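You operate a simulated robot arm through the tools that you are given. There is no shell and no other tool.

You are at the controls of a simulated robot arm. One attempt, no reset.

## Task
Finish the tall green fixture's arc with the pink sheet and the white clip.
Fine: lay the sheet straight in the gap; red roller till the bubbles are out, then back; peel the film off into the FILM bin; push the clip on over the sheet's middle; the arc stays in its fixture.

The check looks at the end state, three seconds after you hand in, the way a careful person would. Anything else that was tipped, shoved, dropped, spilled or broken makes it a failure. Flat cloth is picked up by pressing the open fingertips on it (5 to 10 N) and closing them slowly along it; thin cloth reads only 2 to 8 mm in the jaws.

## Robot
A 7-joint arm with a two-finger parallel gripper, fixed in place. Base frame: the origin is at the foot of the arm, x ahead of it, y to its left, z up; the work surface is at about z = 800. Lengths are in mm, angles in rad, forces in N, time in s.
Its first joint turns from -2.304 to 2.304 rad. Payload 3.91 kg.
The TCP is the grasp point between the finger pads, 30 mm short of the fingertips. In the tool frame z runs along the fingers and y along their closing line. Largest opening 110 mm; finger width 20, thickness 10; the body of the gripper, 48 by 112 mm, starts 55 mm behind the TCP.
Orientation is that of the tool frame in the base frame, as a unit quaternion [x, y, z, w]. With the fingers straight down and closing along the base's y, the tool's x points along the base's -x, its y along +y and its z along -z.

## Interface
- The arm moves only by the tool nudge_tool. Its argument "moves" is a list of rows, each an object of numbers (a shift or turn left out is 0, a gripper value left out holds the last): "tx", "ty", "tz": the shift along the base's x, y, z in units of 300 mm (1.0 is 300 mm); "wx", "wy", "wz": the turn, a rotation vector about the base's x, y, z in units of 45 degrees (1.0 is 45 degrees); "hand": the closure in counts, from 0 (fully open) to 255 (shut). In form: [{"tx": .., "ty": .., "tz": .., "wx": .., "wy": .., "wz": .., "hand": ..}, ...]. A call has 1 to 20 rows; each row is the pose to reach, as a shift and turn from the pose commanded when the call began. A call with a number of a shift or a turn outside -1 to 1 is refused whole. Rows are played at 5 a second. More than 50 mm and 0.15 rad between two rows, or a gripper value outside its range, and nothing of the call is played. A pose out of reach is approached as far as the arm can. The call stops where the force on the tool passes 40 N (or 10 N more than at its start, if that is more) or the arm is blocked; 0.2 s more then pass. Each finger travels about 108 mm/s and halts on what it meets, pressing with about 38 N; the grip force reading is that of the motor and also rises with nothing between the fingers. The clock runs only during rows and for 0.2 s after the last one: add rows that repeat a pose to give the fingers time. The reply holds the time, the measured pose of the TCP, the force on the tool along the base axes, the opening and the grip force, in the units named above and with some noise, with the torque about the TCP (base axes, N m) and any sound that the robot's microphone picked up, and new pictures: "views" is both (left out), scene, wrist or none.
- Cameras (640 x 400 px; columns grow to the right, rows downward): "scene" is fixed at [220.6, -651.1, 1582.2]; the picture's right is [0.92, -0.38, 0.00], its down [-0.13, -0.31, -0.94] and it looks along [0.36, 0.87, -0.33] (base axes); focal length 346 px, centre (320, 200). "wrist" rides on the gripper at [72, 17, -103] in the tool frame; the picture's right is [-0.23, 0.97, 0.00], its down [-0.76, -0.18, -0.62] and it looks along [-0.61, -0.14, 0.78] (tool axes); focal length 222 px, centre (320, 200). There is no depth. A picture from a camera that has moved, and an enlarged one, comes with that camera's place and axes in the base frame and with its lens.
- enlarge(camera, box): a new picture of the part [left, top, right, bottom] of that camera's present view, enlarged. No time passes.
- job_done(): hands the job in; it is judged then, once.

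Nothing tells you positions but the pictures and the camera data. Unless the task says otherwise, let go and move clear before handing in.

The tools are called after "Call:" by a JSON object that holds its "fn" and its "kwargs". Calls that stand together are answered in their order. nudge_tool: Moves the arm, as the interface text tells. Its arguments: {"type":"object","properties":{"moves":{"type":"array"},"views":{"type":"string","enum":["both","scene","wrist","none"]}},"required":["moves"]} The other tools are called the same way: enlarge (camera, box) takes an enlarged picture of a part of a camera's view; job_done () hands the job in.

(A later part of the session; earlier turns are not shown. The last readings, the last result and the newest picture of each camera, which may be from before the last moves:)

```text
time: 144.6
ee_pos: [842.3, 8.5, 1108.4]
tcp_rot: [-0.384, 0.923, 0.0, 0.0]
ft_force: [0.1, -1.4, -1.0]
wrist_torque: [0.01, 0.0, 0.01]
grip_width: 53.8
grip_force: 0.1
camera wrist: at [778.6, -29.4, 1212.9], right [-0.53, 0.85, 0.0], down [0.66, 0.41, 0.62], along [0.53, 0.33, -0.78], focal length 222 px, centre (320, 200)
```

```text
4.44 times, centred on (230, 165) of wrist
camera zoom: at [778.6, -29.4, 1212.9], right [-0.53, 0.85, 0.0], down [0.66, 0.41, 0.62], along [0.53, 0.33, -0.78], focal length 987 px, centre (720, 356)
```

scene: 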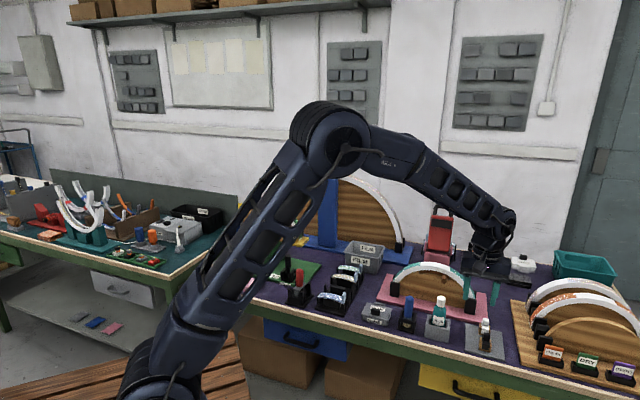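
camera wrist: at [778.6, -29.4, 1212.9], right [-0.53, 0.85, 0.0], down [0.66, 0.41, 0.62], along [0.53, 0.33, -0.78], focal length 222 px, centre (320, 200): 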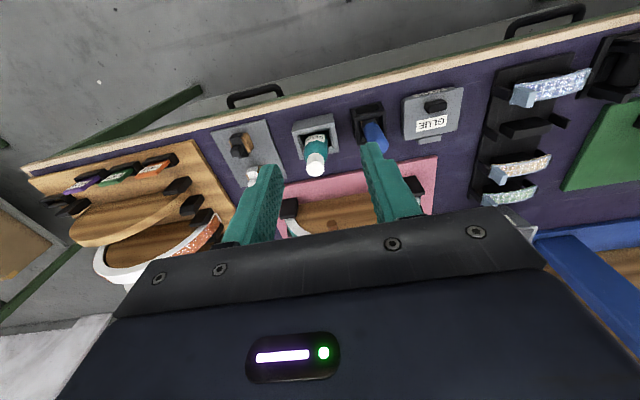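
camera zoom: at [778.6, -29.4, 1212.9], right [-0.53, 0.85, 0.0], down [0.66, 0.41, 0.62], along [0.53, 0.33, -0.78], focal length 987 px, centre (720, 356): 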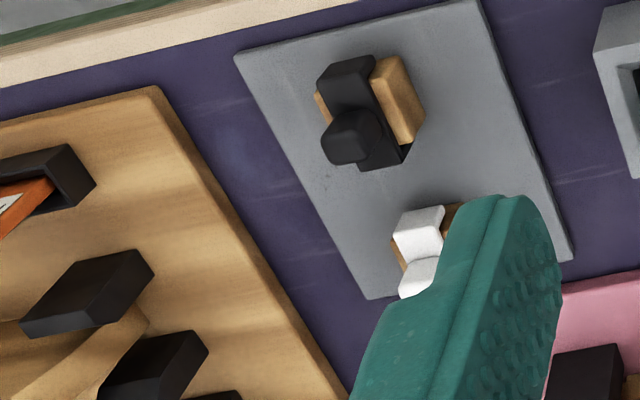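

The black clip gives the knob-top height (z ≈ 851.5), so the white knob is at about (1058, −9). That's beyond tool-down reach, so I'll tilt the gripper 40° outward across the bench and approach.

Call:
{"fn": "nudge_tool", "kwargs": {"moves": [{"tx": 0.05, "ty": -0.03, "tz": 0.0, "wx": 0.09, "wy": -0.09, "hand": 130}, {"tx": 0.11, "ty": -0.07, "tz": -0.02, "wx": 0.18, "wy": -0.18, "hand": 130}, {"tx": 0.18, "ty": -0.11, "tz": -0.06, "wx": 0.27, "wy": -0.27, "hand": 130}, {"tx": 0.25, "ty": -0.155, "tz": -0.12, "wx": 0.36, "wy": -0.36, "hand": 130}, {"tx": 0.32, "ty": -0.2, "tz": -0.2, "wx": 0.45, "wy": -0.45, "hand": 130}, {"tx": 0.39, "ty": -0.245, "tz": -0.29, "wx": 0.54, "wy": -0.54, "hand": 130}, {"tx": 0.44, "ty": -0.275, "tz": -0.38, "wx": 0.6285, "wy": -0.6285, "hand": 130}, {"tx": 0.48, "ty": -0.3, "tz": -0.48, "wx": 0.6285, "wy": -0.6285, "hand": 130}, {"tx": 0.48, "ty": -0.3, "tz": -0.48, "wx": 0.6285, "wy": -0.6285, "hand": 130}], "views": "both"}}

Call:
{"fn": "enlarge", "kwargs": {"camera": "scene", "box": [440, 270, 530, 360]}}

Call:
{"fn": "enlarge", "kwargs": {"camera": "wrist", "box": [240, 90, 400, 220]}}

```text
time: 146.6
ee_pos: [985.4, -81.8, 969.8]
tcp_rot: [-0.361, 0.868, 0.131, 0.316]
ft_force: [0.3, 0.1, 0.0]
wrist_torque: [-0.01, -0.02, -0.01]
grip_width: 53.9
grip_force: 0.0
camera wrist: at [887.3, -154.7, 1002.6], right [-0.57, 0.81, 0.14], down [0.25, 0.0, 0.97], along [0.78, 0.59, -0.21], focal length 222 px, centre (320, 200)
```

scene: 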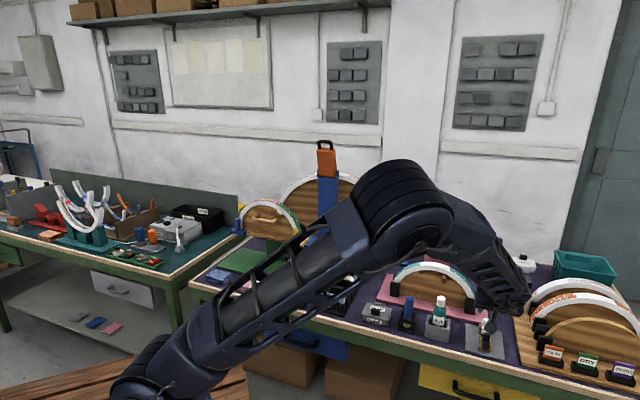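
wrist: 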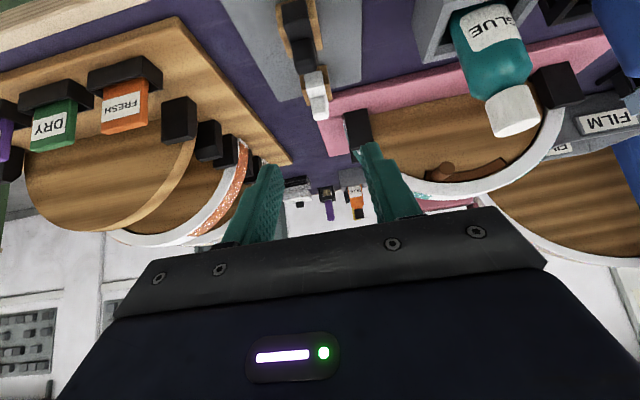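

```text
4.44 times, centred on (485, 315) of scene
camera zoom: at [220.6, -651.1, 1582.2], right [0.92, -0.38, 0.0], down [-0.13, -0.31, -0.94], along [0.36, 0.87, -0.33], focal length 1540 px, centre (-413, -311)
```

zoom: 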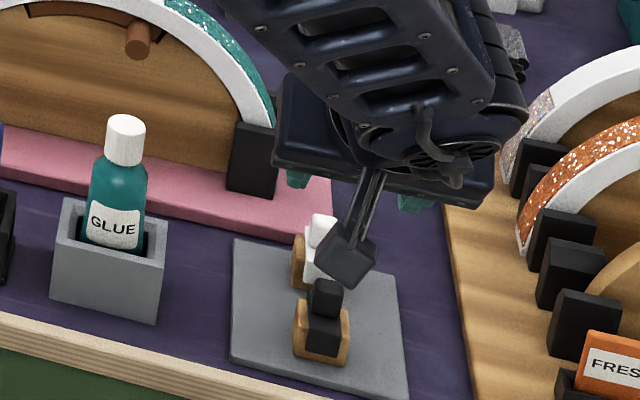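

```text
3.08 times, centred on (320, 155) of wrist
camera zoom: at [887.3, -154.7, 1002.6], right [-0.57, 0.81, 0.14], down [0.25, 0.0, 0.97], along [0.78, 0.59, -0.21], focal length 684 px, centre (320, 338)
```

zoom: 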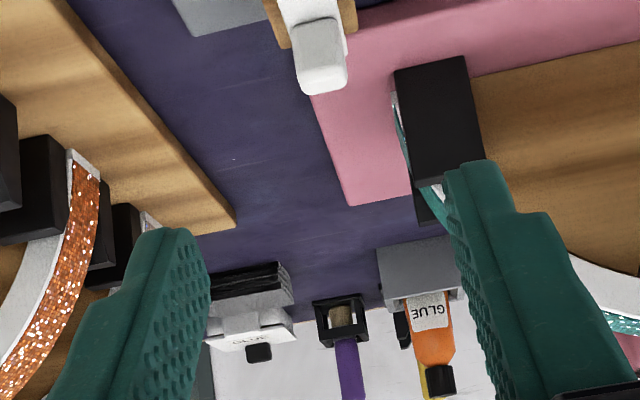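

Reached with the tilt. I'll zoom in on the white knob from here for exact alignment.

Call:
{"fn": "enlarge", "kwargs": {"camera": "wrist", "box": [270, 0, 350, 130]}}

Call:
{"fn": "enlarge", "kwargs": {"camera": "wrist", "box": [295, 60, 345, 125]}}

```text
3.08 times, centred on (310, 65) of wrist
camera zoom: at [887.3, -154.7, 1002.6], right [-0.57, 0.81, 0.14], down [0.25, 0.0, 0.97], along [0.78, 0.59, -0.21], focal length 684 px, centre (351, 615)
```

zoom: 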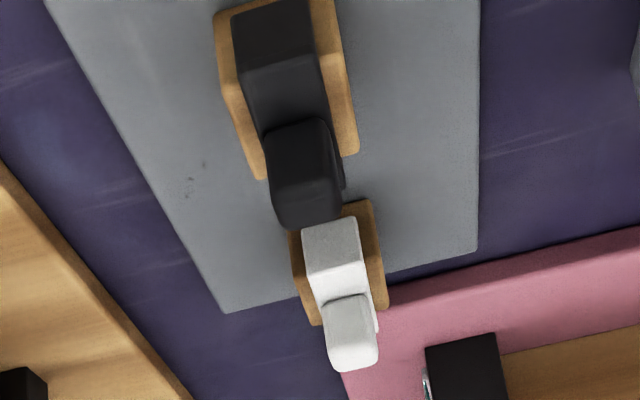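

```text
6.15 times, centred on (320, 92) of wrist
camera zoom: at [887.3, -154.7, 1002.6], right [-0.57, 0.81, 0.14], down [0.25, 0.0, 0.97], along [0.78, 0.59, -0.21], focal length 1367 px, centre (320, 862)
```

zoom: 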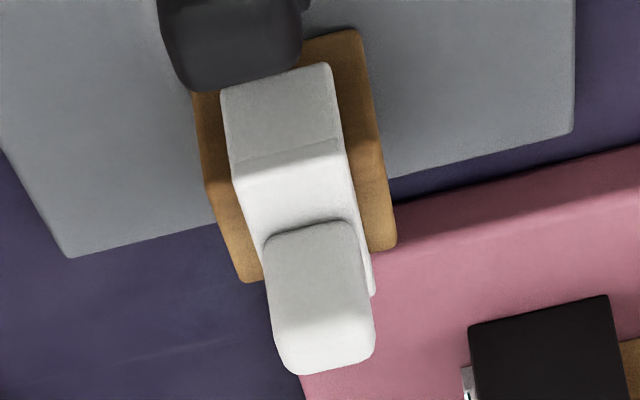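

Now I have the knob: centre about (1061, −5, 848), roughly 16 × 19 × 20 mm, on a body whose top is z ≈ 838. Moving to a pre-grip point 50 mm back along the tool axis.

Call:
{"fn": "nudge_tool", "kwargs": {"moves": [{"tx": 0.04, "ty": 0.04, "tz": -0.06, "hand": 140}, {"tx": 0.08, "ty": 0.08, "tz": -0.12, "hand": 150}, {"tx": 0.12, "ty": 0.12, "tz": -0.18, "hand": 155}, {"tx": 0.1473, "ty": 0.1473, "tz": -0.2263, "hand": 155}, {"tx": 0.1473, "ty": 0.1473, "tz": -0.2263, "hand": 155}], "views": "wrist"}}

Call:
{"fn": "enlarge", "kwargs": {"camera": "wrist", "box": [250, 70, 390, 215]}}

Call:
{"fn": "enlarge", "kwargs": {"camera": "scene", "box": [460, 290, 520, 350]}}

```text
time: 147.8
ee_pos: [1032.8, -38.7, 900.1]
tcp_rot: [-0.361, 0.868, 0.131, 0.316]
ft_force: [0.2, 0.1, -0.1]
wrist_torque: [0.0, 0.01, 0.0]
grip_width: 43.3
grip_force: 0.1
camera wrist: at [932.9, -111.2, 933.6], right [-0.57, 0.81, 0.14], down [0.25, 0.01, 0.97], along [0.78, 0.59, -0.21], focal length 222 px, centre (320, 200)
```

wrist: 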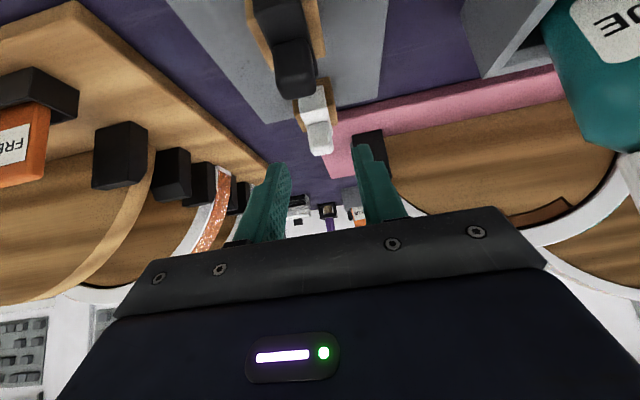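

```text
2.76 times, centred on (320, 142) of wrist
camera zoom: at [932.9, -111.2, 933.6], right [-0.57, 0.81, 0.14], down [0.25, 0.01, 0.97], along [0.78, 0.59, -0.21], focal length 613 px, centre (320, 359)
```

zoom: 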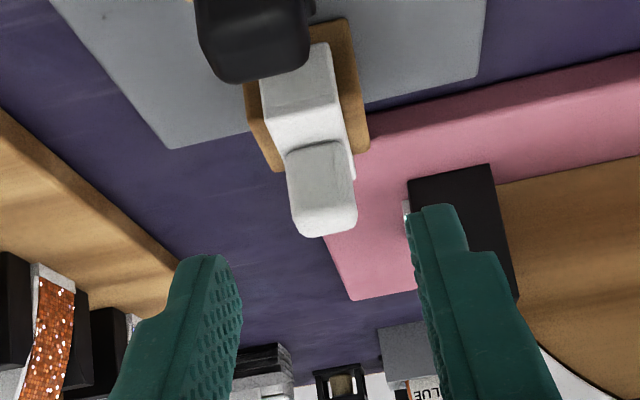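

```text
6.67 times, centred on (490, 320) of scene
camera zoom: at [220.6, -651.1, 1582.2], right [0.92, -0.38, 0.0], down [-0.13, -0.31, -0.94], along [0.36, 0.87, -0.33], focal length 2310 px, centre (-813, -600)
```

zoom: 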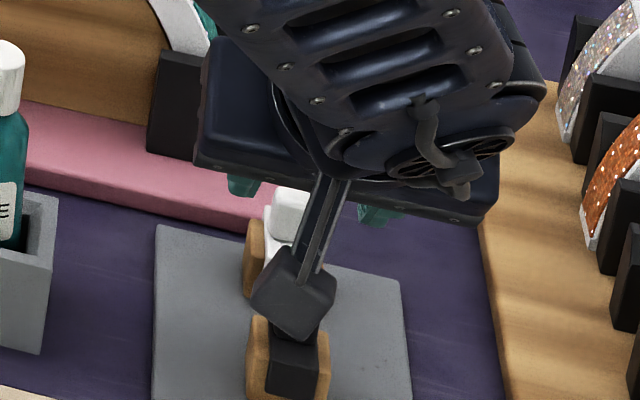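

Alignment looks right. Advancing along the tool axis so the fingertips straddle the knob.

Call:
{"fn": "nudge_tool", "kwargs": {"moves": [{"tx": 0.019, "ty": 0.02, "tz": -0.031, "hand": 155}, {"tx": 0.038, "ty": 0.04, "tz": -0.062, "hand": 155}, {"tx": 0.057, "ty": 0.06, "tz": -0.093, "hand": 155}, {"tx": 0.068, "ty": 0.0715, "tz": -0.111, "hand": 155}, {"tx": 0.068, "ty": 0.0715, "tz": -0.111, "hand": 155}], "views": "none"}}

Call:
{"fn": "enlarge", "kwargs": {"camera": "wrist", "box": [250, 90, 390, 220]}}

Call:
{"fn": "enlarge", "kwargs": {"camera": "scene", "box": [465, 295, 515, 345]}}

```text
time: 149.0
ee_pos: [1051.9, -18.7, 864.8]
tcp_rot: [-0.361, 0.868, 0.131, 0.316]
ft_force: [0.4, 0.2, -0.1]
wrist_torque: [0.0, 0.03, 0.06]
grip_width: 43.3
grip_force: 0.0
```

```text
3.08 times, centred on (320, 155) of wrist
camera zoom: at [953.5, -91.3, 899.8], right [-0.57, 0.81, 0.14], down [0.25, 0.01, 0.97], along [0.78, 0.59, -0.21], focal length 684 px, centre (320, 338)
```

zoom: 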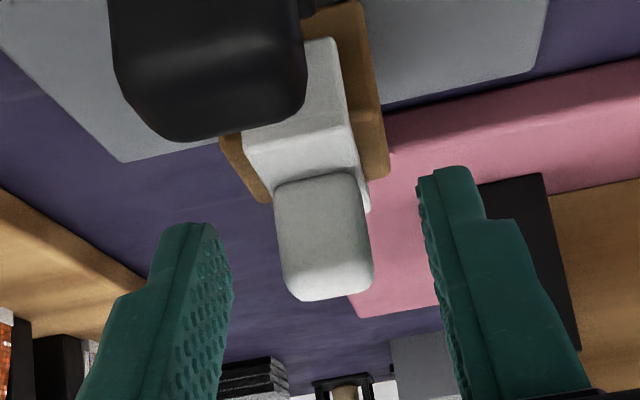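

```text
8.00 times, centred on (490, 320) of scene
camera zoom: at [220.6, -651.1, 1582.2], right [0.92, -0.38, 0.0], down [-0.13, -0.31, -0.94], along [0.36, 0.87, -0.33], focal length 2772 px, centre (-1040, -760)
```

zoom: 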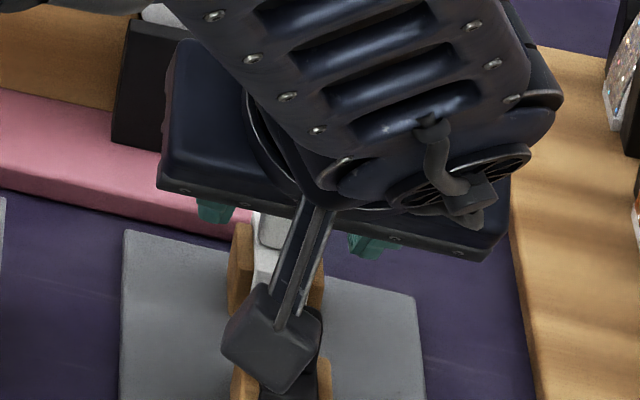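

Centred on the knob; about 6 mm more along the axis, then close.

Call:
{"fn": "nudge_tool", "kwargs": {"moves": [{"tx": 0.0038, "ty": 0.007, "tz": -0.009, "hand": 155}, {"tx": 0.0075, "ty": 0.0137, "tz": -0.018, "hand": 155}, {"tx": 0.0075, "ty": 0.0137, "tz": -0.018, "hand": 170}, {"tx": 0.0075, "ty": 0.0137, "tz": -0.018, "hand": 190}, {"tx": 0.0075, "ty": 0.0137, "tz": -0.018, "hand": 203}, {"tx": 0.0075, "ty": 0.0137, "tz": -0.018, "hand": 212}, {"tx": 0.0075, "ty": 0.0137, "tz": -0.018, "hand": 222}, {"tx": 0.0075, "ty": 0.0137, "tz": -0.018, "hand": 228}, {"tx": 0.0075, "ty": 0.0137, "tz": -0.018, "hand": 228}], "views": "none"}}

Call:
{"fn": "enlarge", "kwargs": {"camera": "wrist", "box": [250, 90, 390, 220]}}

```text
time: 151.0
ee_pos: [1055.0, -13.0, 861.4]
tcp_rot: [-0.36, 0.868, 0.13, 0.316]
ft_force: [-2.1, 1.2, -1.1]
wrist_torque: [0.06, 0.02, -0.18]
grip_width: 31.8
grip_force: 45.3
```

```text
3.08 times, centred on (320, 155) of wrist
camera zoom: at [956.0, -86.6, 894.5], right [-0.57, 0.81, 0.14], down [0.25, 0.01, 0.97], along [0.78, 0.59, -0.21], focal length 684 px, centre (320, 338)
```

zoom: 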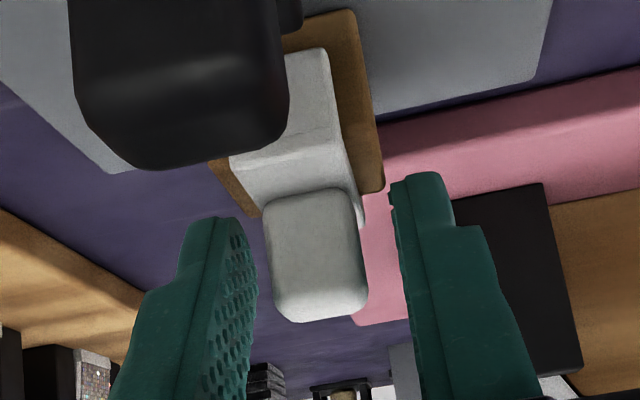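

The fingers closed on the wooden block instead (31.8 mm), so I'm too low. I'll open, raise 7 mm and try again.

Call:
{"fn": "nudge_tool", "kwargs": {"moves": [{"hand": 200}, {"hand": 170}, {"hand": 155}, {"hand": 155}, {"tz": 0.012, "hand": 155}, {"tz": 0.024, "hand": 155}, {"tz": 0.024, "hand": 155}], "views": "none"}}

Call:
{"fn": "enlarge", "kwargs": {"camera": "wrist", "box": [250, 90, 390, 220]}}

Call:
{"fn": "enlarge", "kwargs": {"camera": "scene", "box": [465, 305, 515, 350]}}

```text
time: 152.6
ee_pos: [1055.0, -12.2, 866.9]
tcp_rot: [-0.361, 0.868, 0.131, 0.316]
ft_force: [-0.8, 0.2, -0.3]
wrist_torque: [0.0, -0.02, -0.01]
grip_width: 43.2
grip_force: 0.0
```

```text
3.08 times, centred on (320, 155) of wrist
camera zoom: at [955.7, -85.9, 901.3], right [-0.57, 0.81, 0.14], down [0.25, 0.01, 0.97], along [0.78, 0.59, -0.21], focal length 684 px, centre (320, 338)
```

zoom: 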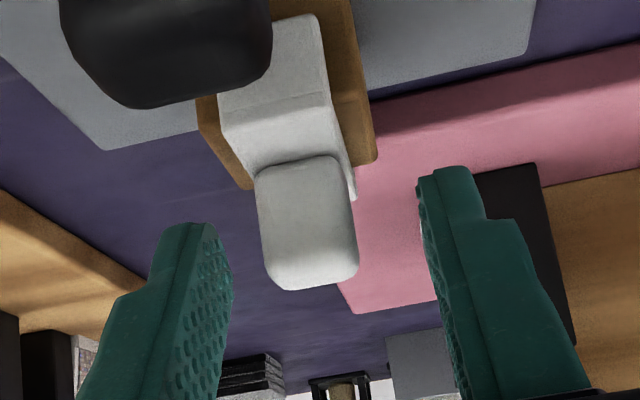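

```text
8.89 times, centred on (490, 328) of scene
camera zoom: at [220.6, -651.1, 1582.2], right [0.92, -0.38, 0.0], down [-0.13, -0.31, -0.94], along [0.36, 0.87, -0.33], focal length 3080 px, centre (-1191, -933)
```

zoom: 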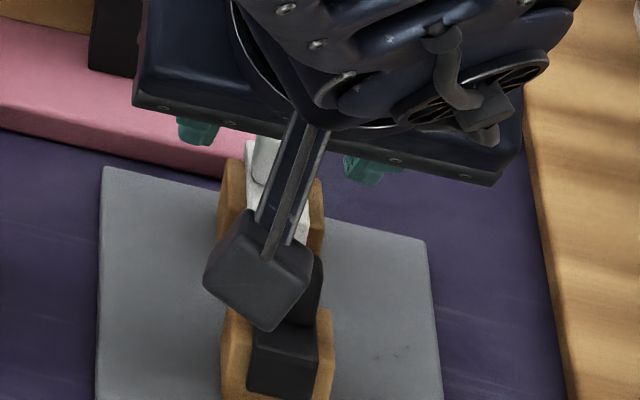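

Clear of the block now. I'll shift 2.6 mm sideways to centre on the knob and close again.

Call:
{"fn": "nudge_tool", "kwargs": {"moves": [{"tx": 0.0061, "ty": -0.0061, "tz": -0.003, "hand": 155}, {"tx": 0.0061, "ty": -0.0061, "tz": -0.003, "hand": 170}, {"tx": 0.0061, "ty": -0.0061, "tz": -0.003, "hand": 190}, {"tx": 0.0061, "ty": -0.0061, "tz": -0.003, "hand": 203}, {"tx": 0.0061, "ty": -0.0061, "tz": -0.003, "hand": 212}, {"tx": 0.0061, "ty": -0.0061, "tz": -0.003, "hand": 222}, {"tx": 0.0061, "ty": -0.0061, "tz": -0.003, "hand": 228}, {"tx": 0.0061, "ty": -0.0061, "tz": -0.003, "hand": 228}], "views": "none"}}

Call:
{"fn": "enlarge", "kwargs": {"camera": "wrist", "box": [250, 90, 390, 220]}}

```text
time: 154.4
ee_pos: [1055.8, -15.1, 868.0]
tcp_rot: [-0.361, 0.867, 0.131, 0.316]
ft_force: [0.7, 0.4, 3.0]
wrist_torque: [-0.01, -0.03, 0.0]
grip_width: 16.5
grip_force: 37.8
```

```text
3.08 times, centred on (320, 155) of wrist
camera zoom: at [957.4, -87.4, 901.2], right [-0.57, 0.81, 0.14], down [0.25, 0.01, 0.97], along [0.78, 0.59, -0.21], focal length 684 px, centre (320, 338)
```

zoom: 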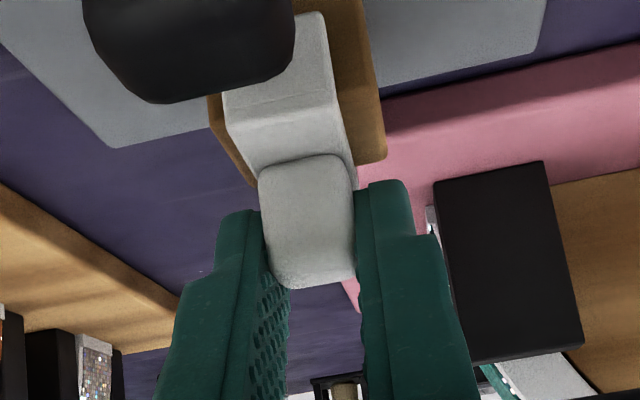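

Knob gripped (16.5 mm). Lifting straight up slowly to draw the clip off its block.

Call:
{"fn": "nudge_tool", "kwargs": {"moves": [{"tz": 0.007, "hand": 235}, {"tz": 0.014, "hand": 235}, {"tz": 0.021, "hand": 235}, {"tz": 0.028, "hand": 235}], "views": "none"}}

Call:
{"fn": "enlarge", "kwargs": {"camera": "wrist", "box": [250, 90, 390, 220]}}

Call:
{"fn": "enlarge", "kwargs": {"camera": "scene", "box": [465, 295, 515, 350]}}

```text
time: 155.4
ee_pos: [1056.2, -14.4, 875.7]
tcp_rot: [-0.361, 0.868, 0.131, 0.316]
ft_force: [0.3, -0.5, -0.1]
wrist_torque: [0.0, 0.0, 0.01]
grip_width: 16.7
grip_force: 38.4
```

```text
3.08 times, centred on (320, 155) of wrist
camera zoom: at [957.4, -88.0, 909.8], right [-0.57, 0.81, 0.14], down [0.25, 0.01, 0.97], along [0.78, 0.59, -0.21], focal length 684 px, centre (320, 338)
```

zoom: 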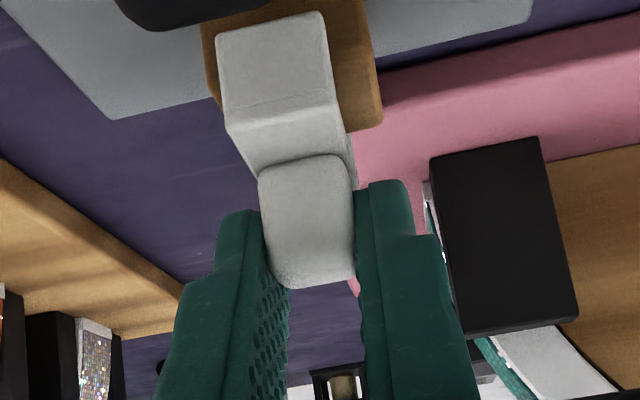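

```text
7.27 times, centred on (490, 322) of scene
camera zoom: at [220.6, -651.1, 1582.2], right [0.92, -0.38, 0.0], down [-0.13, -0.31, -0.94], along [0.36, 0.87, -0.33], focal length 2520 px, centre (-916, -691)
```

zoom: 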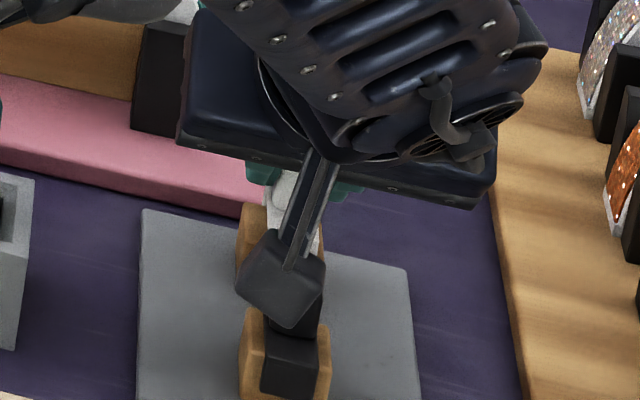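

The clip is sliding off with almost no resistance. Continuing straight up.

Call:
{"fn": "nudge_tool", "kwargs": {"moves": [{"tz": 0.02, "hand": 235}, {"tz": 0.05, "hand": 235}, {"tz": 0.09, "hand": 235}, {"tz": 0.15, "hand": 235}, {"tz": 0.22, "hand": 235}, {"tz": 0.3, "hand": 235}, {"tz": 0.3, "hand": 235}], "views": "both"}}

Call:
{"fn": "enlarge", "kwargs": {"camera": "wrist", "box": [250, 90, 390, 220]}}

Call:
{"fn": "enlarge", "kwargs": {"camera": "scene", "box": [460, 270, 520, 350]}}

```text
time: 157.0
ee_pos: [1056.3, -15.0, 966.2]
tcp_rot: [-0.361, 0.868, 0.131, 0.316]
ft_force: [-0.2, -0.9, -0.2]
wrist_torque: [-0.03, 0.03, -0.02]
grip_width: 16.7
grip_force: 38.2
camera wrist: at [957.3, -88.4, 1000.0], right [-0.57, 0.81, 0.14], down [0.25, 0.01, 0.97], along [0.78, 0.59, -0.21], focal length 222 px, centre (320, 200)
```

scene: 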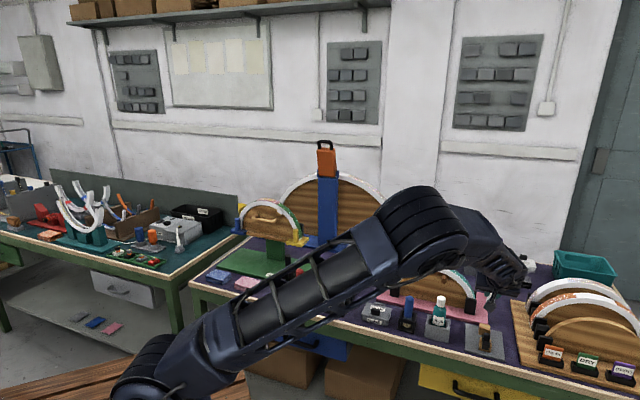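
wrist: 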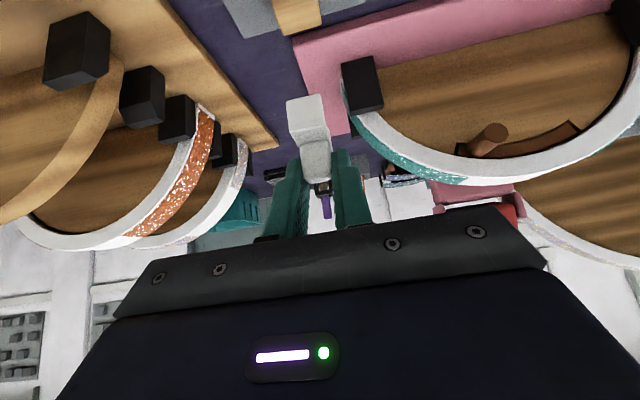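

```text
3.08 times, centred on (320, 155) of wrist
camera zoom: at [957.3, -88.4, 1000.0], right [-0.57, 0.81, 0.14], down [0.25, 0.01, 0.97], along [0.78, 0.59, -0.21], focal length 684 px, centre (320, 338)
```

zoom: 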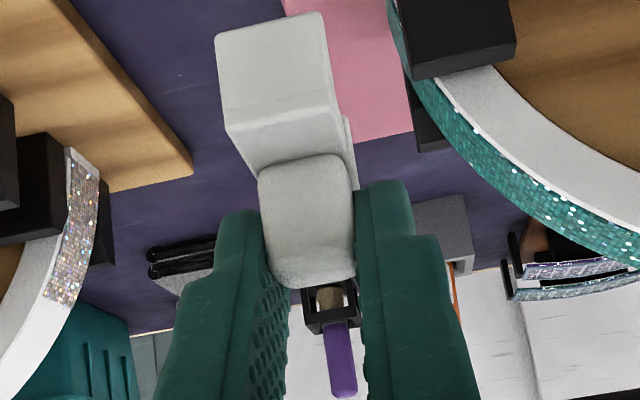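

```text
5.00 times, centred on (490, 310) of scene
camera zoom: at [220.6, -651.1, 1582.2], right [0.92, -0.38, 0.0], down [-0.13, -0.31, -0.94], along [0.36, 0.87, -0.33], focal length 1733 px, centre (-530, -350)
```

zoom: 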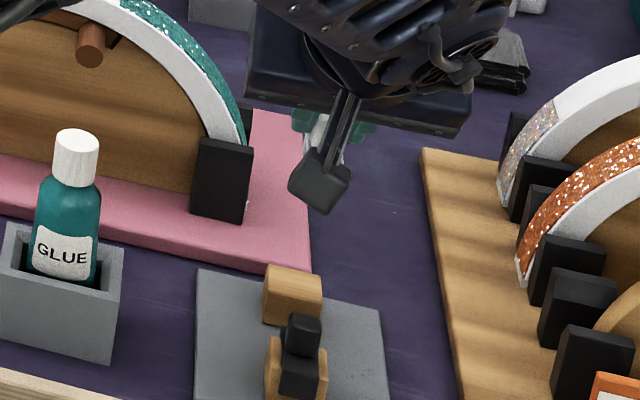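

The clip came off cleanly and is held upright. I'll back away toward the robot and up, then carry it along to the green fixture keeping this tilt.

Call:
{"fn": "nudge_tool", "kwargs": {"moves": [{"tx": -0.02, "ty": -0.02, "tz": 0.1, "hand": 235}, {"tx": -0.06, "ty": -0.06, "tz": 0.21, "hand": 235}, {"tx": -0.11, "ty": -0.11, "tz": 0.32, "hand": 235}, {"tx": -0.17, "ty": -0.17, "tz": 0.43, "hand": 235}, {"tx": -0.23, "ty": -0.23, "tz": 0.54, "hand": 235}, {"tx": -0.283, "ty": -0.283, "tz": 0.64, "hand": 235}, {"tx": -0.32, "ty": -0.25, "tz": 0.667, "hand": 235}], "views": "none"}}

Call:
{"fn": "nudge_tool", "kwargs": {"moves": [{"tx": -0.09, "ty": 0.09, "hand": 235}, {"tx": -0.18, "ty": 0.18, "hand": 235}, {"tx": -0.27, "ty": 0.27, "hand": 235}, {"tx": -0.36, "ty": 0.36, "hand": 235}, {"tx": -0.45, "ty": 0.45, "hand": 235}, {"tx": -0.54, "ty": 0.54, "hand": 235}, {"tx": -0.63, "ty": 0.63, "hand": 235}, {"tx": -0.72, "ty": 0.72, "hand": 235}, {"tx": -0.81, "ty": 0.81, "hand": 235}, {"tx": -0.88, "ty": 0.88, "hand": 235}], "views": "none"}}

Call:
{"fn": "nudge_tool", "kwargs": {"moves": [{"tx": -0.08, "ty": 0.09, "hand": 235}, {"tx": -0.16, "ty": 0.18, "hand": 235}, {"tx": -0.24, "ty": 0.28, "hand": 235}, {"tx": -0.32, "ty": 0.38, "hand": 235}, {"tx": -0.4, "ty": 0.48, "hand": 235}, {"tx": -0.47, "ty": 0.58, "hand": 235}, {"tx": -0.54, "ty": 0.68, "hand": 235}, {"tx": -0.6, "ty": 0.79, "hand": 235}, {"tx": -0.64, "ty": 0.9, "hand": 235}, {"tx": -0.66, "ty": 0.98, "hand": 235}, {"tx": -0.66, "ty": 0.98, "hand": 235}], "views": "both"}}

```text
time: 158.6
ee_pos: [959.5, -90.4, 1165.1]
tcp_rot: [-0.361, 0.867, 0.131, 0.316]
ft_force: [0.4, 0.1, 0.2]
wrist_torque: [0.04, 0.01, 0.0]
grip_width: 16.5
grip_force: 37.8
```

```text
time: 160.8
ee_pos: [695.9, 173.4, 1165.4]
tcp_rot: [-0.36, 0.868, 0.131, 0.317]
ft_force: [0.5, -0.3, -0.4]
wrist_torque: [0.03, 0.04, 0.03]
grip_width: 16.5
grip_force: 37.8
```

```text
time: 163.2
ee_pos: [499.9, 468.3, 1168.9]
tcp_rot: [-0.361, 0.868, 0.131, 0.316]
ft_force: [-0.1, 0.7, 0.2]
wrist_torque: [0.04, 0.0, 0.01]
grip_width: 16.2
grip_force: 37.8
camera wrist: at [401.4, 395.5, 1201.5], right [-0.57, 0.81, 0.14], down [0.25, 0.01, 0.97], along [0.78, 0.58, -0.21], focal length 222 px, centre (320, 200)
```

scene: 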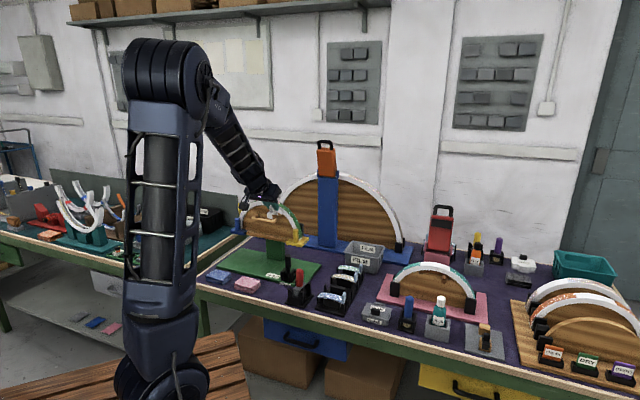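
wrist: 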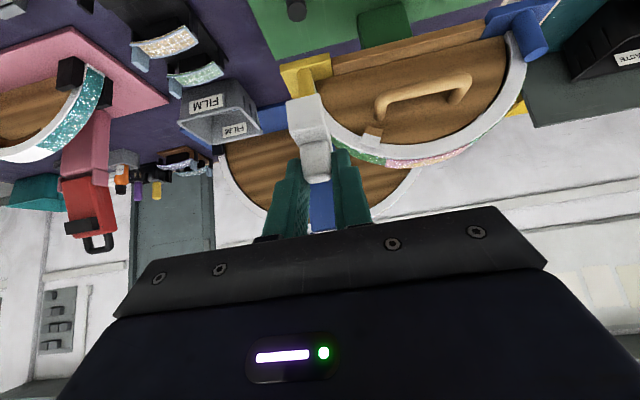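

Carried near the green fixture. I'll rise a bit and come to a staging point on the robot side of the sheet's middle.

Call:
{"fn": "nudge_tool", "kwargs": {"moves": [{"tx": 0.0, "ty": 0.06, "tz": 0.06, "hand": 235}, {"tx": -0.003, "ty": 0.16, "tz": 0.12, "hand": 235}, {"tx": -0.006, "ty": 0.27, "tz": 0.155, "hand": 235}, {"tx": -0.01, "ty": 0.39, "tz": 0.155, "hand": 235}, {"tx": -0.0153, "ty": 0.5, "tz": 0.155, "hand": 235}, {"tx": -0.0153, "ty": 0.558, "tz": 0.155, "hand": 235}, {"tx": -0.0153, "ty": 0.558, "tz": 0.155, "hand": 235}], "views": "both"}}

Call:
{"fn": "enlarge", "kwargs": {"camera": "scene", "box": [235, 165, 305, 225]}}

Call:
{"fn": "enlarge", "kwargs": {"camera": "wrist", "box": [240, 70, 400, 210]}}

```text
time: 164.8
ee_pos: [494.0, 635.4, 1213.0]
tcp_rot: [-0.361, 0.868, 0.131, 0.316]
ft_force: [0.4, -0.3, -0.5]
wrist_torque: [-0.03, 0.01, -0.01]
grip_width: 16.3
grip_force: 38.0
camera wrist: at [395.3, 561.7, 1246.3], right [-0.57, 0.81, 0.14], down [0.25, 0.01, 0.97], along [0.78, 0.59, -0.21], focal length 222 px, centre (320, 200)
```

scene: 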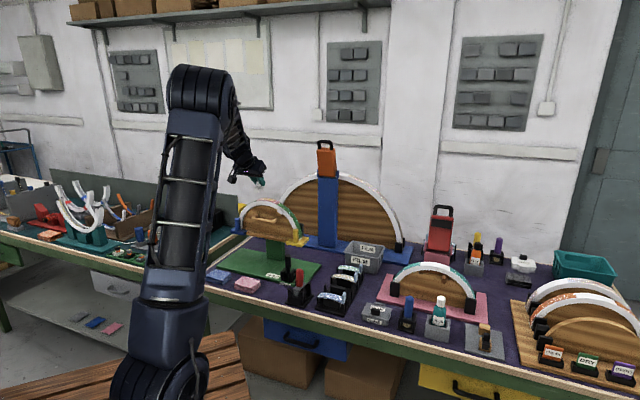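
wrist: 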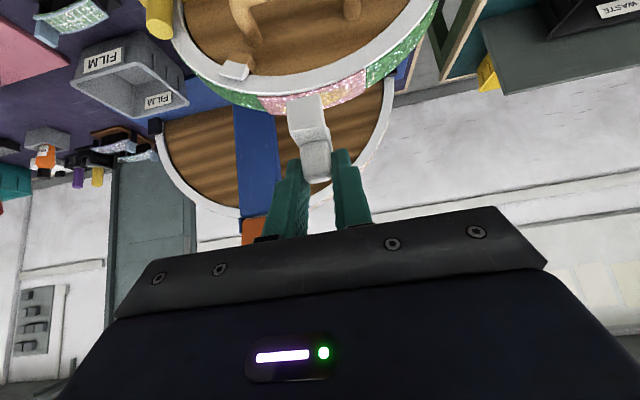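

```text
6.67 times, centred on (270, 195) of scene
camera zoom: at [220.6, -651.1, 1582.2], right [0.92, -0.38, 0.0], down [-0.13, -0.31, -0.94], along [0.36, 0.87, -0.33], focal length 2310 px, centre (653, 233)
```

zoom: 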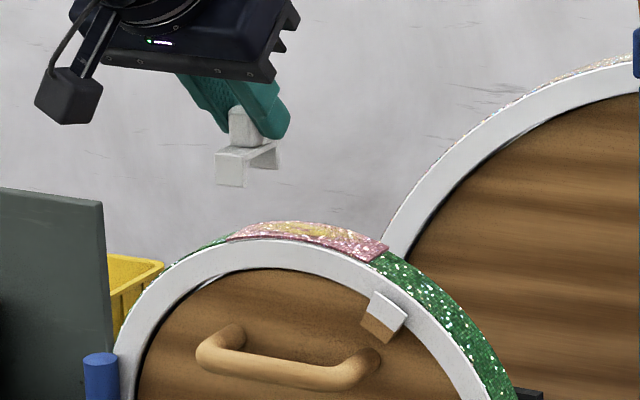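

```text
2.86 times, centred on (320, 140) of wrist
camera zoom: at [395.3, 561.7, 1246.3], right [-0.57, 0.81, 0.14], down [0.25, 0.01, 0.97], along [0.78, 0.59, -0.21], focal length 635 px, centre (320, 371)
```

zoom: 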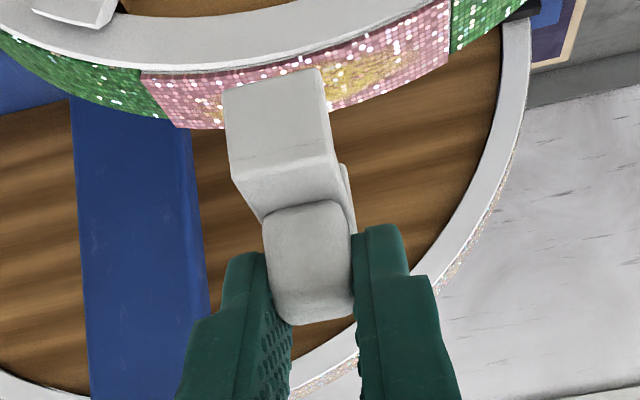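

The clip is held as an open U facing down. I'll zoom in on it to measure where its legs are relative to the tool.

Call:
{"fn": "enlarge", "kwargs": {"camera": "scene", "box": [252, 175, 280, 197]}}

Call:
{"fn": "enlarge", "kwargs": {"camera": "wrist", "box": [285, 85, 345, 145]}}

```text
16.00 times, centred on (266, 186) of scene
camera zoom: at [220.6, -651.1, 1582.2], right [0.92, -0.38, 0.0], down [-0.13, -0.31, -0.94], along [0.36, 0.87, -0.33], focal length 5544 px, centre (1184, 424)
```

zoom: 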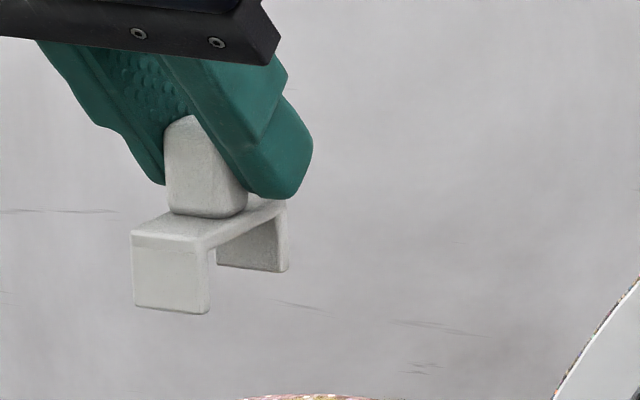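

```text
6.67 times, centred on (315, 115) of wrist
camera zoom: at [395.3, 561.7, 1246.3], right [-0.57, 0.81, 0.14], down [0.25, 0.01, 0.97], along [0.78, 0.59, -0.21], focal length 1481 px, centre (353, 767)
```

zoom: 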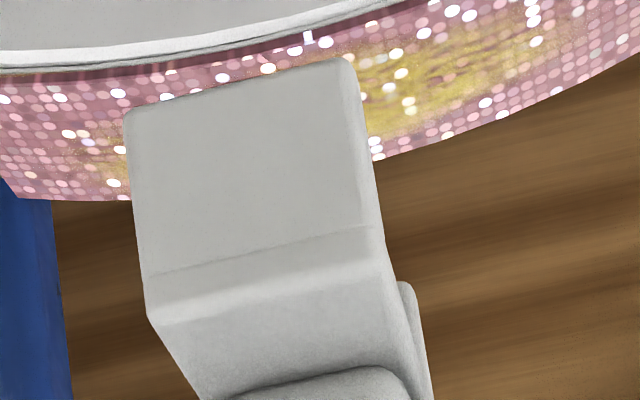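

The legs span about 39 mm and the clip's centre is about 5.7 mm beyond the tool axis. I'll move over the band and lower until the legs hover just above it.

Call:
{"fn": "nudge_tool", "kwargs": {"moves": [{"tx": 0.04, "ty": 0.04, "tz": 0.0, "hand": 235}, {"tx": 0.08, "ty": 0.08, "tz": 0.0, "hand": 235}, {"tx": 0.12, "ty": 0.12, "tz": 0.0, "hand": 235}, {"tx": 0.1339, "ty": 0.1339, "tz": -0.03, "hand": 235}, {"tx": 0.1339, "ty": 0.1339, "tz": -0.08, "hand": 235}, {"tx": 0.1339, "ty": 0.1339, "tz": -0.115, "hand": 235}, {"tx": 0.1339, "ty": 0.1339, "tz": -0.115, "hand": 235}], "views": "none"}}

Call:
{"fn": "enlarge", "kwargs": {"camera": "scene", "box": [250, 180, 290, 212]}}

Call:
{"fn": "enlarge", "kwargs": {"camera": "wrist", "box": [260, 60, 380, 180]}}

```text
time: 166.4
ee_pos: [533.7, 677.2, 1178.2]
tcp_rot: [-0.361, 0.868, 0.131, 0.316]
ft_force: [0.4, -0.1, -1.2]
wrist_torque: [-0.03, -0.06, 0.03]
grip_width: 16.6
grip_force: 38.1
```

```text
12.50 times, centred on (270, 196) of scene
camera zoom: at [220.6, -651.1, 1582.2], right [0.92, -0.38, 0.0], down [-0.13, -0.31, -0.94], along [0.36, 0.87, -0.33], focal length 4332 px, centre (945, 250)
```

zoom: 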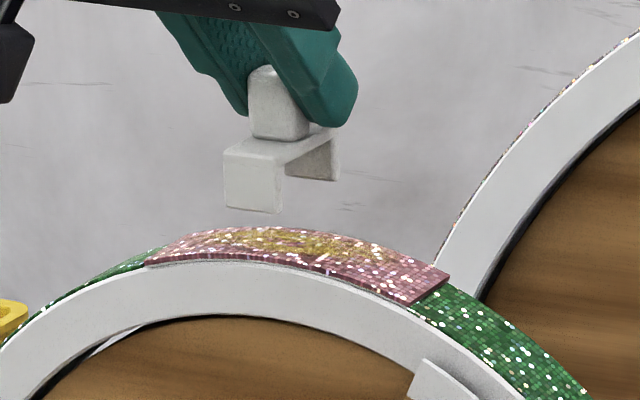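

```text
3.33 times, centred on (320, 120) of wrist
camera zoom: at [435.4, 603.4, 1211.8], right [-0.57, 0.81, 0.14], down [0.25, 0.01, 0.97], along [0.78, 0.59, -0.21], focal length 740 px, centre (320, 467)
```

zoom: 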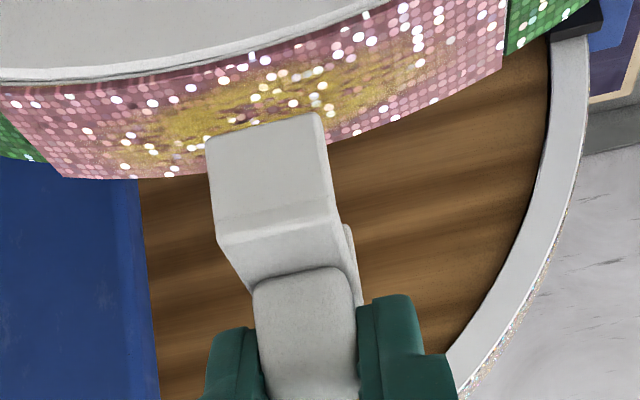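

Very close. The sheet's middle is about 3 mm further along, so I'll shift (+1.6, −3.0) mm and lower to just above contact, then check the legs against the band edges.

Call:
{"fn": "nudge_tool", "kwargs": {"moves": [{"tx": 0.0053, "ty": -0.01, "tz": -0.01, "hand": 235}, {"tx": 0.0053, "ty": -0.01, "tz": -0.03, "hand": 235}, {"tx": 0.0053, "ty": -0.01, "tz": -0.042, "hand": 235}, {"tx": 0.0053, "ty": -0.01, "tz": -0.042, "hand": 235}], "views": "none"}}

Call:
{"fn": "enlarge", "kwargs": {"camera": "scene", "box": [254, 186, 286, 208]}}

Call:
{"fn": "enlarge", "kwargs": {"camera": "wrist", "box": [260, 60, 380, 180]}}

```text
time: 167.4
ee_pos: [536.0, 673.8, 1165.5]
tcp_rot: [-0.362, 0.867, 0.131, 0.316]
ft_force: [0.1, 0.1, 0.5]
wrist_torque: [-0.01, 0.01, 0.02]
grip_width: 16.5
grip_force: 38.2
```

```text
16.00 times, centred on (270, 197) of scene
camera zoom: at [220.6, -651.1, 1582.2], right [0.92, -0.38, 0.0], down [-0.13, -0.31, -0.94], along [0.36, 0.87, -0.33], focal length 5544 px, centre (1120, 248)
```

zoom: 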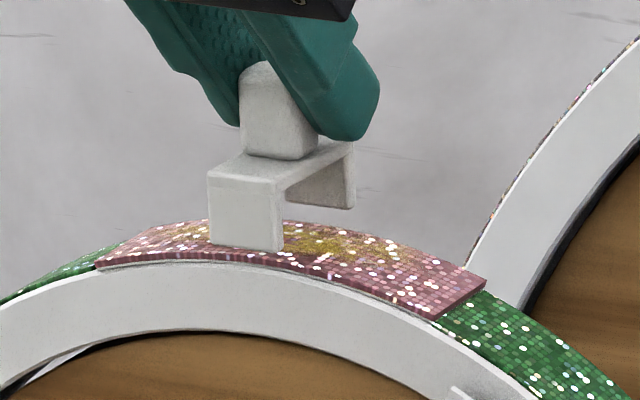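

```text
3.33 times, centred on (320, 120) of wrist
camera zoom: at [436.8, 600.1, 1199.1], right [-0.57, 0.81, 0.14], down [0.25, 0.01, 0.97], along [0.78, 0.59, -0.21], focal length 740 px, centre (320, 467)
```

zoom: 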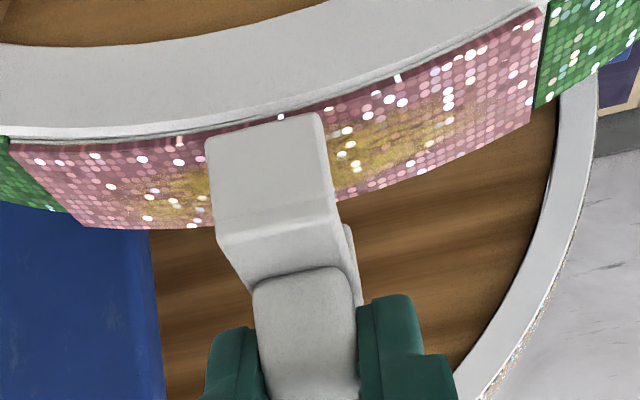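

By the scene view the legs straddle the sheet evenly (about 4 and 5 mm margins). I'll lower slowly, watching the force for the moment the legs pass the edges.

Call:
{"fn": "nudge_tool", "kwargs": {"moves": [{"tz": -0.005, "hand": 235}, {"tz": -0.01, "hand": 235}, {"tz": -0.01, "hand": 235}], "views": "none"}}

Call:
{"fn": "nudge_tool", "kwargs": {"moves": [{"tz": -0.0033, "hand": 235}, {"tz": -0.0067, "hand": 235}, {"tz": -0.0067, "hand": 235}], "views": "none"}}

Call:
{"fn": "enlarge", "kwargs": {"camera": "scene", "box": [254, 186, 286, 208]}}

Call:
{"fn": "enlarge", "kwargs": {"camera": "wrist", "box": [270, 60, 370, 160]}}

```text
time: 168.2
ee_pos: [535.0, 673.9, 1162.1]
tcp_rot: [-0.361, 0.867, 0.13, 0.317]
ft_force: [-0.2, 0.6, -0.3]
wrist_torque: [0.01, -0.02, -0.01]
grip_width: 16.5
grip_force: 38.6
```

```text
time: 169.0
ee_pos: [535.4, 673.2, 1159.7]
tcp_rot: [-0.361, 0.868, 0.13, 0.316]
ft_force: [1.0, 1.1, 0.2]
wrist_torque: [0.04, -0.01, -0.01]
grip_width: 16.4
grip_force: 37.9
```

```text
16.00 times, centred on (270, 197) of scene
camera zoom: at [220.6, -651.1, 1582.2], right [0.92, -0.38, 0.0], down [-0.13, -0.31, -0.94], along [0.36, 0.87, -0.33], focal length 5544 px, centre (1120, 248)
```

zoom: 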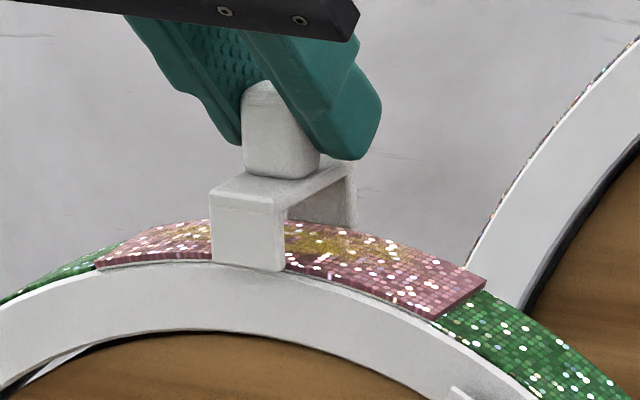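

```text
4.00 times, centred on (320, 110) of wrist
camera zoom: at [437.1, 600.0, 1194.0], right [-0.57, 0.81, 0.14], down [0.25, 0.01, 0.97], along [0.78, 0.59, -0.21], focal length 888 px, centre (320, 560)
```

zoom: 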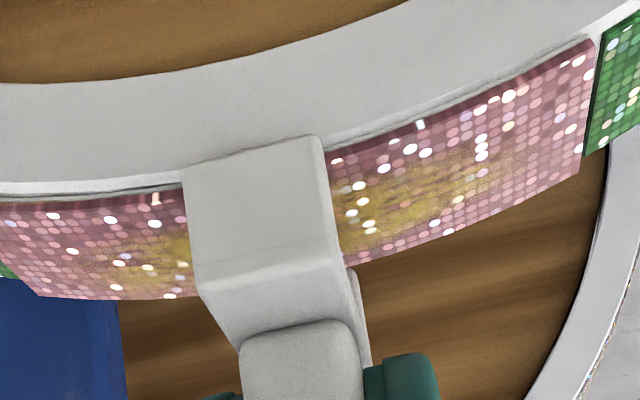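

The front leg is in front of the band face now, with little force. Continuing down in small steps.

Call:
{"fn": "nudge_tool", "kwargs": {"moves": [{"tz": -0.0033, "hand": 235}, {"tz": -0.0067, "hand": 235}, {"tz": -0.0067, "hand": 235}], "views": "none"}}

Call:
{"fn": "nudge_tool", "kwargs": {"moves": [{"tz": -0.0033, "hand": 235}, {"tz": -0.0067, "hand": 235}, {"tz": -0.0067, "hand": 235}], "views": "none"}}

Call:
{"fn": "enlarge", "kwargs": {"camera": "scene", "box": [254, 186, 286, 208]}}

```text
time: 169.8
ee_pos: [535.8, 674.2, 1158.3]
tcp_rot: [-0.361, 0.868, 0.131, 0.316]
ft_force: [-0.5, 0.4, -0.7]
wrist_torque: [-0.03, -0.02, -0.01]
grip_width: 16.6
grip_force: 38.0
```

```text
time: 170.6
ee_pos: [535.3, 673.7, 1155.4]
tcp_rot: [-0.362, 0.868, 0.13, 0.316]
ft_force: [0.3, 0.0, -0.2]
wrist_torque: [0.0, 0.05, 0.01]
grip_width: 16.7
grip_force: 38.5
```

```text
16.00 times, centred on (270, 197) of scene
camera zoom: at [220.6, -651.1, 1582.2], right [0.92, -0.38, 0.0], down [-0.13, -0.31, -0.94], along [0.36, 0.87, -0.33], focal length 5544 px, centre (1120, 248)
```

zoom: 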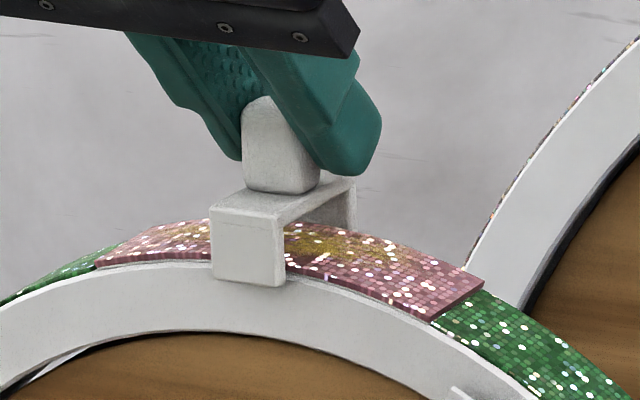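

The legs are over the band with no force; the plate is still about 8 mm above. I'll nudge 1.2 mm toward the sheet's centre and keep lowering.

Call:
{"fn": "nudge_tool", "kwargs": {"moves": [{"tx": 0.0028, "ty": -0.0028, "tz": -0.003, "hand": 235}, {"tx": 0.0028, "ty": -0.0028, "tz": -0.0067, "hand": 235}, {"tx": 0.0028, "ty": -0.0028, "tz": -0.01, "hand": 235}, {"tx": 0.0028, "ty": -0.0028, "tz": -0.01, "hand": 235}], "views": "none"}}

Call:
{"fn": "nudge_tool", "kwargs": {"moves": [{"tz": -0.0033, "hand": 235}, {"tz": -0.0067, "hand": 235}, {"tz": -0.0067, "hand": 235}], "views": "none"}}

Call:
{"fn": "nudge_tool", "kwargs": {"moves": [{"tz": -0.0033, "hand": 235}, {"tz": -0.005, "hand": 235}, {"tz": -0.005, "hand": 235}], "views": "none"}}

Call:
{"fn": "enlarge", "kwargs": {"camera": "scene", "box": [254, 186, 286, 208]}}

```text
time: 171.6
ee_pos: [536.5, 671.8, 1153.8]
tcp_rot: [-0.361, 0.867, 0.131, 0.316]
ft_force: [1.1, 0.2, -0.8]
wrist_torque: [-0.01, 0.02, 0.03]
grip_width: 16.8
grip_force: 38.0
```

```text
time: 172.4
ee_pos: [536.4, 672.6, 1151.6]
tcp_rot: [-0.361, 0.868, 0.13, 0.316]
ft_force: [0.8, 0.1, -0.5]
wrist_torque: [0.01, -0.01, 0.02]
grip_width: 16.4
grip_force: 38.3
```

```text
time: 173.2
ee_pos: [536.3, 671.8, 1150.4]
tcp_rot: [-0.361, 0.868, 0.131, 0.316]
ft_force: [0.3, 0.0, -0.9]
wrist_torque: [-0.03, -0.04, -0.02]
grip_width: 16.3
grip_force: 38.2
```

```text
16.00 times, centred on (270, 197) of scene
camera zoom: at [220.6, -651.1, 1582.2], right [0.92, -0.38, 0.0], down [-0.13, -0.31, -0.94], along [0.36, 0.87, -0.33], focal length 5544 px, centre (1120, 248)
```

zoom: 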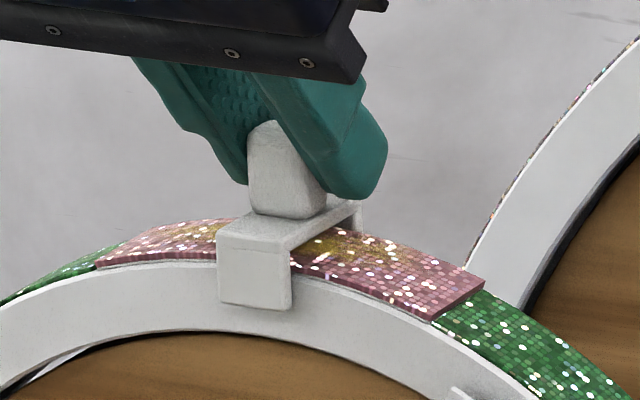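

Call:
{"fn": "nudge_tool", "kwargs": {"moves": [{"tz": -0.0033, "hand": 235}, {"tz": -0.0067, "hand": 235}, {"tz": -0.0067, "hand": 235}], "views": "none"}}

Call:
{"fn": "nudge_tool", "kwargs": {"moves": [{"tz": -0.0033, "hand": 235}, {"tz": -0.005, "hand": 235}, {"tz": -0.005, "hand": 235}], "views": "none"}}

Call:
{"fn": "enlarge", "kwargs": {"camera": "scene", "box": [254, 186, 286, 208]}}

```text
time: 174.0
ee_pos: [536.2, 672.7, 1147.9]
tcp_rot: [-0.361, 0.868, 0.13, 0.316]
ft_force: [0.0, 1.1, -0.4]
wrist_torque: [0.02, 0.03, -0.04]
grip_width: 16.3
grip_force: 38.3
```

```text
time: 174.8
ee_pos: [536.1, 673.3, 1146.2]
tcp_rot: [-0.361, 0.868, 0.13, 0.315]
ft_force: [0.4, 0.7, -0.3]
wrist_torque: [0.05, -0.02, 0.0]
grip_width: 16.5
grip_force: 38.0
```

```text
16.00 times, centred on (270, 197) of scene
camera zoom: at [220.6, -651.1, 1582.2], right [0.92, -0.38, 0.0], down [-0.13, -0.31, -0.94], along [0.36, 0.87, -0.33], focal length 5544 px, centre (1120, 248)
```

zoom: 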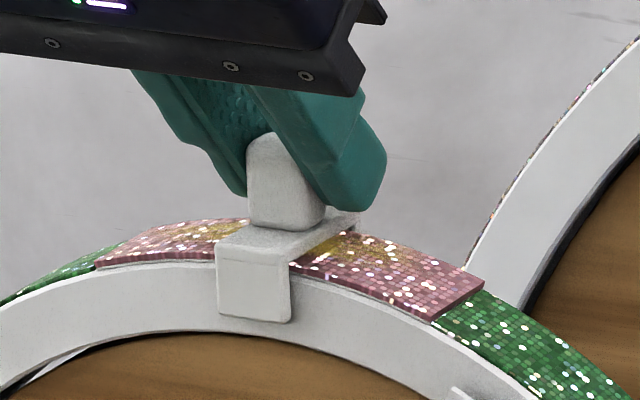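

Call:
{"fn": "nudge_tool", "kwargs": {"moves": [{"tz": -0.0033, "hand": 235}, {"tz": -0.005, "hand": 235}, {"tz": -0.005, "hand": 235}], "views": "none"}}

Call:
{"fn": "nudge_tool", "kwargs": {"moves": [{"tz": -0.0033, "hand": 235}, {"tz": -0.0033, "hand": 235}], "views": "none"}}

Call:
{"fn": "enlarge", "kwargs": {"camera": "scene", "box": [254, 186, 286, 208]}}

```text
time: 175.6
ee_pos: [536.7, 670.8, 1146.6]
tcp_rot: [-0.36, 0.867, 0.131, 0.317]
ft_force: [1.7, 0.0, 12.1]
wrist_torque: [0.11, -0.1, 0.02]
grip_width: 16.5
grip_force: 38.1
```

```text
time: 176.2
ee_pos: [535.6, 671.5, 1146.2]
tcp_rot: [-0.36, 0.868, 0.13, 0.316]
ft_force: [3.0, 3.3, 22.7]
wrist_torque: [0.31, -0.22, 0.01]
grip_width: 16.6
grip_force: 38.5
```

```text
16.00 times, centred on (270, 197) of scene
camera zoom: at [220.6, -651.1, 1582.2], right [0.92, -0.38, 0.0], down [-0.13, -0.31, -0.94], along [0.36, 0.87, -0.33], focal length 5544 px, centre (1120, 248)
```

zoom: 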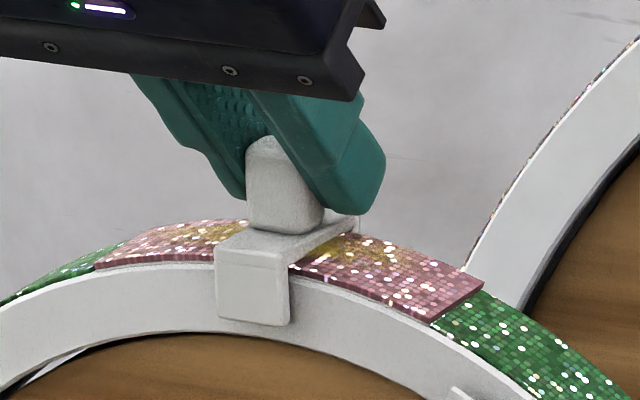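

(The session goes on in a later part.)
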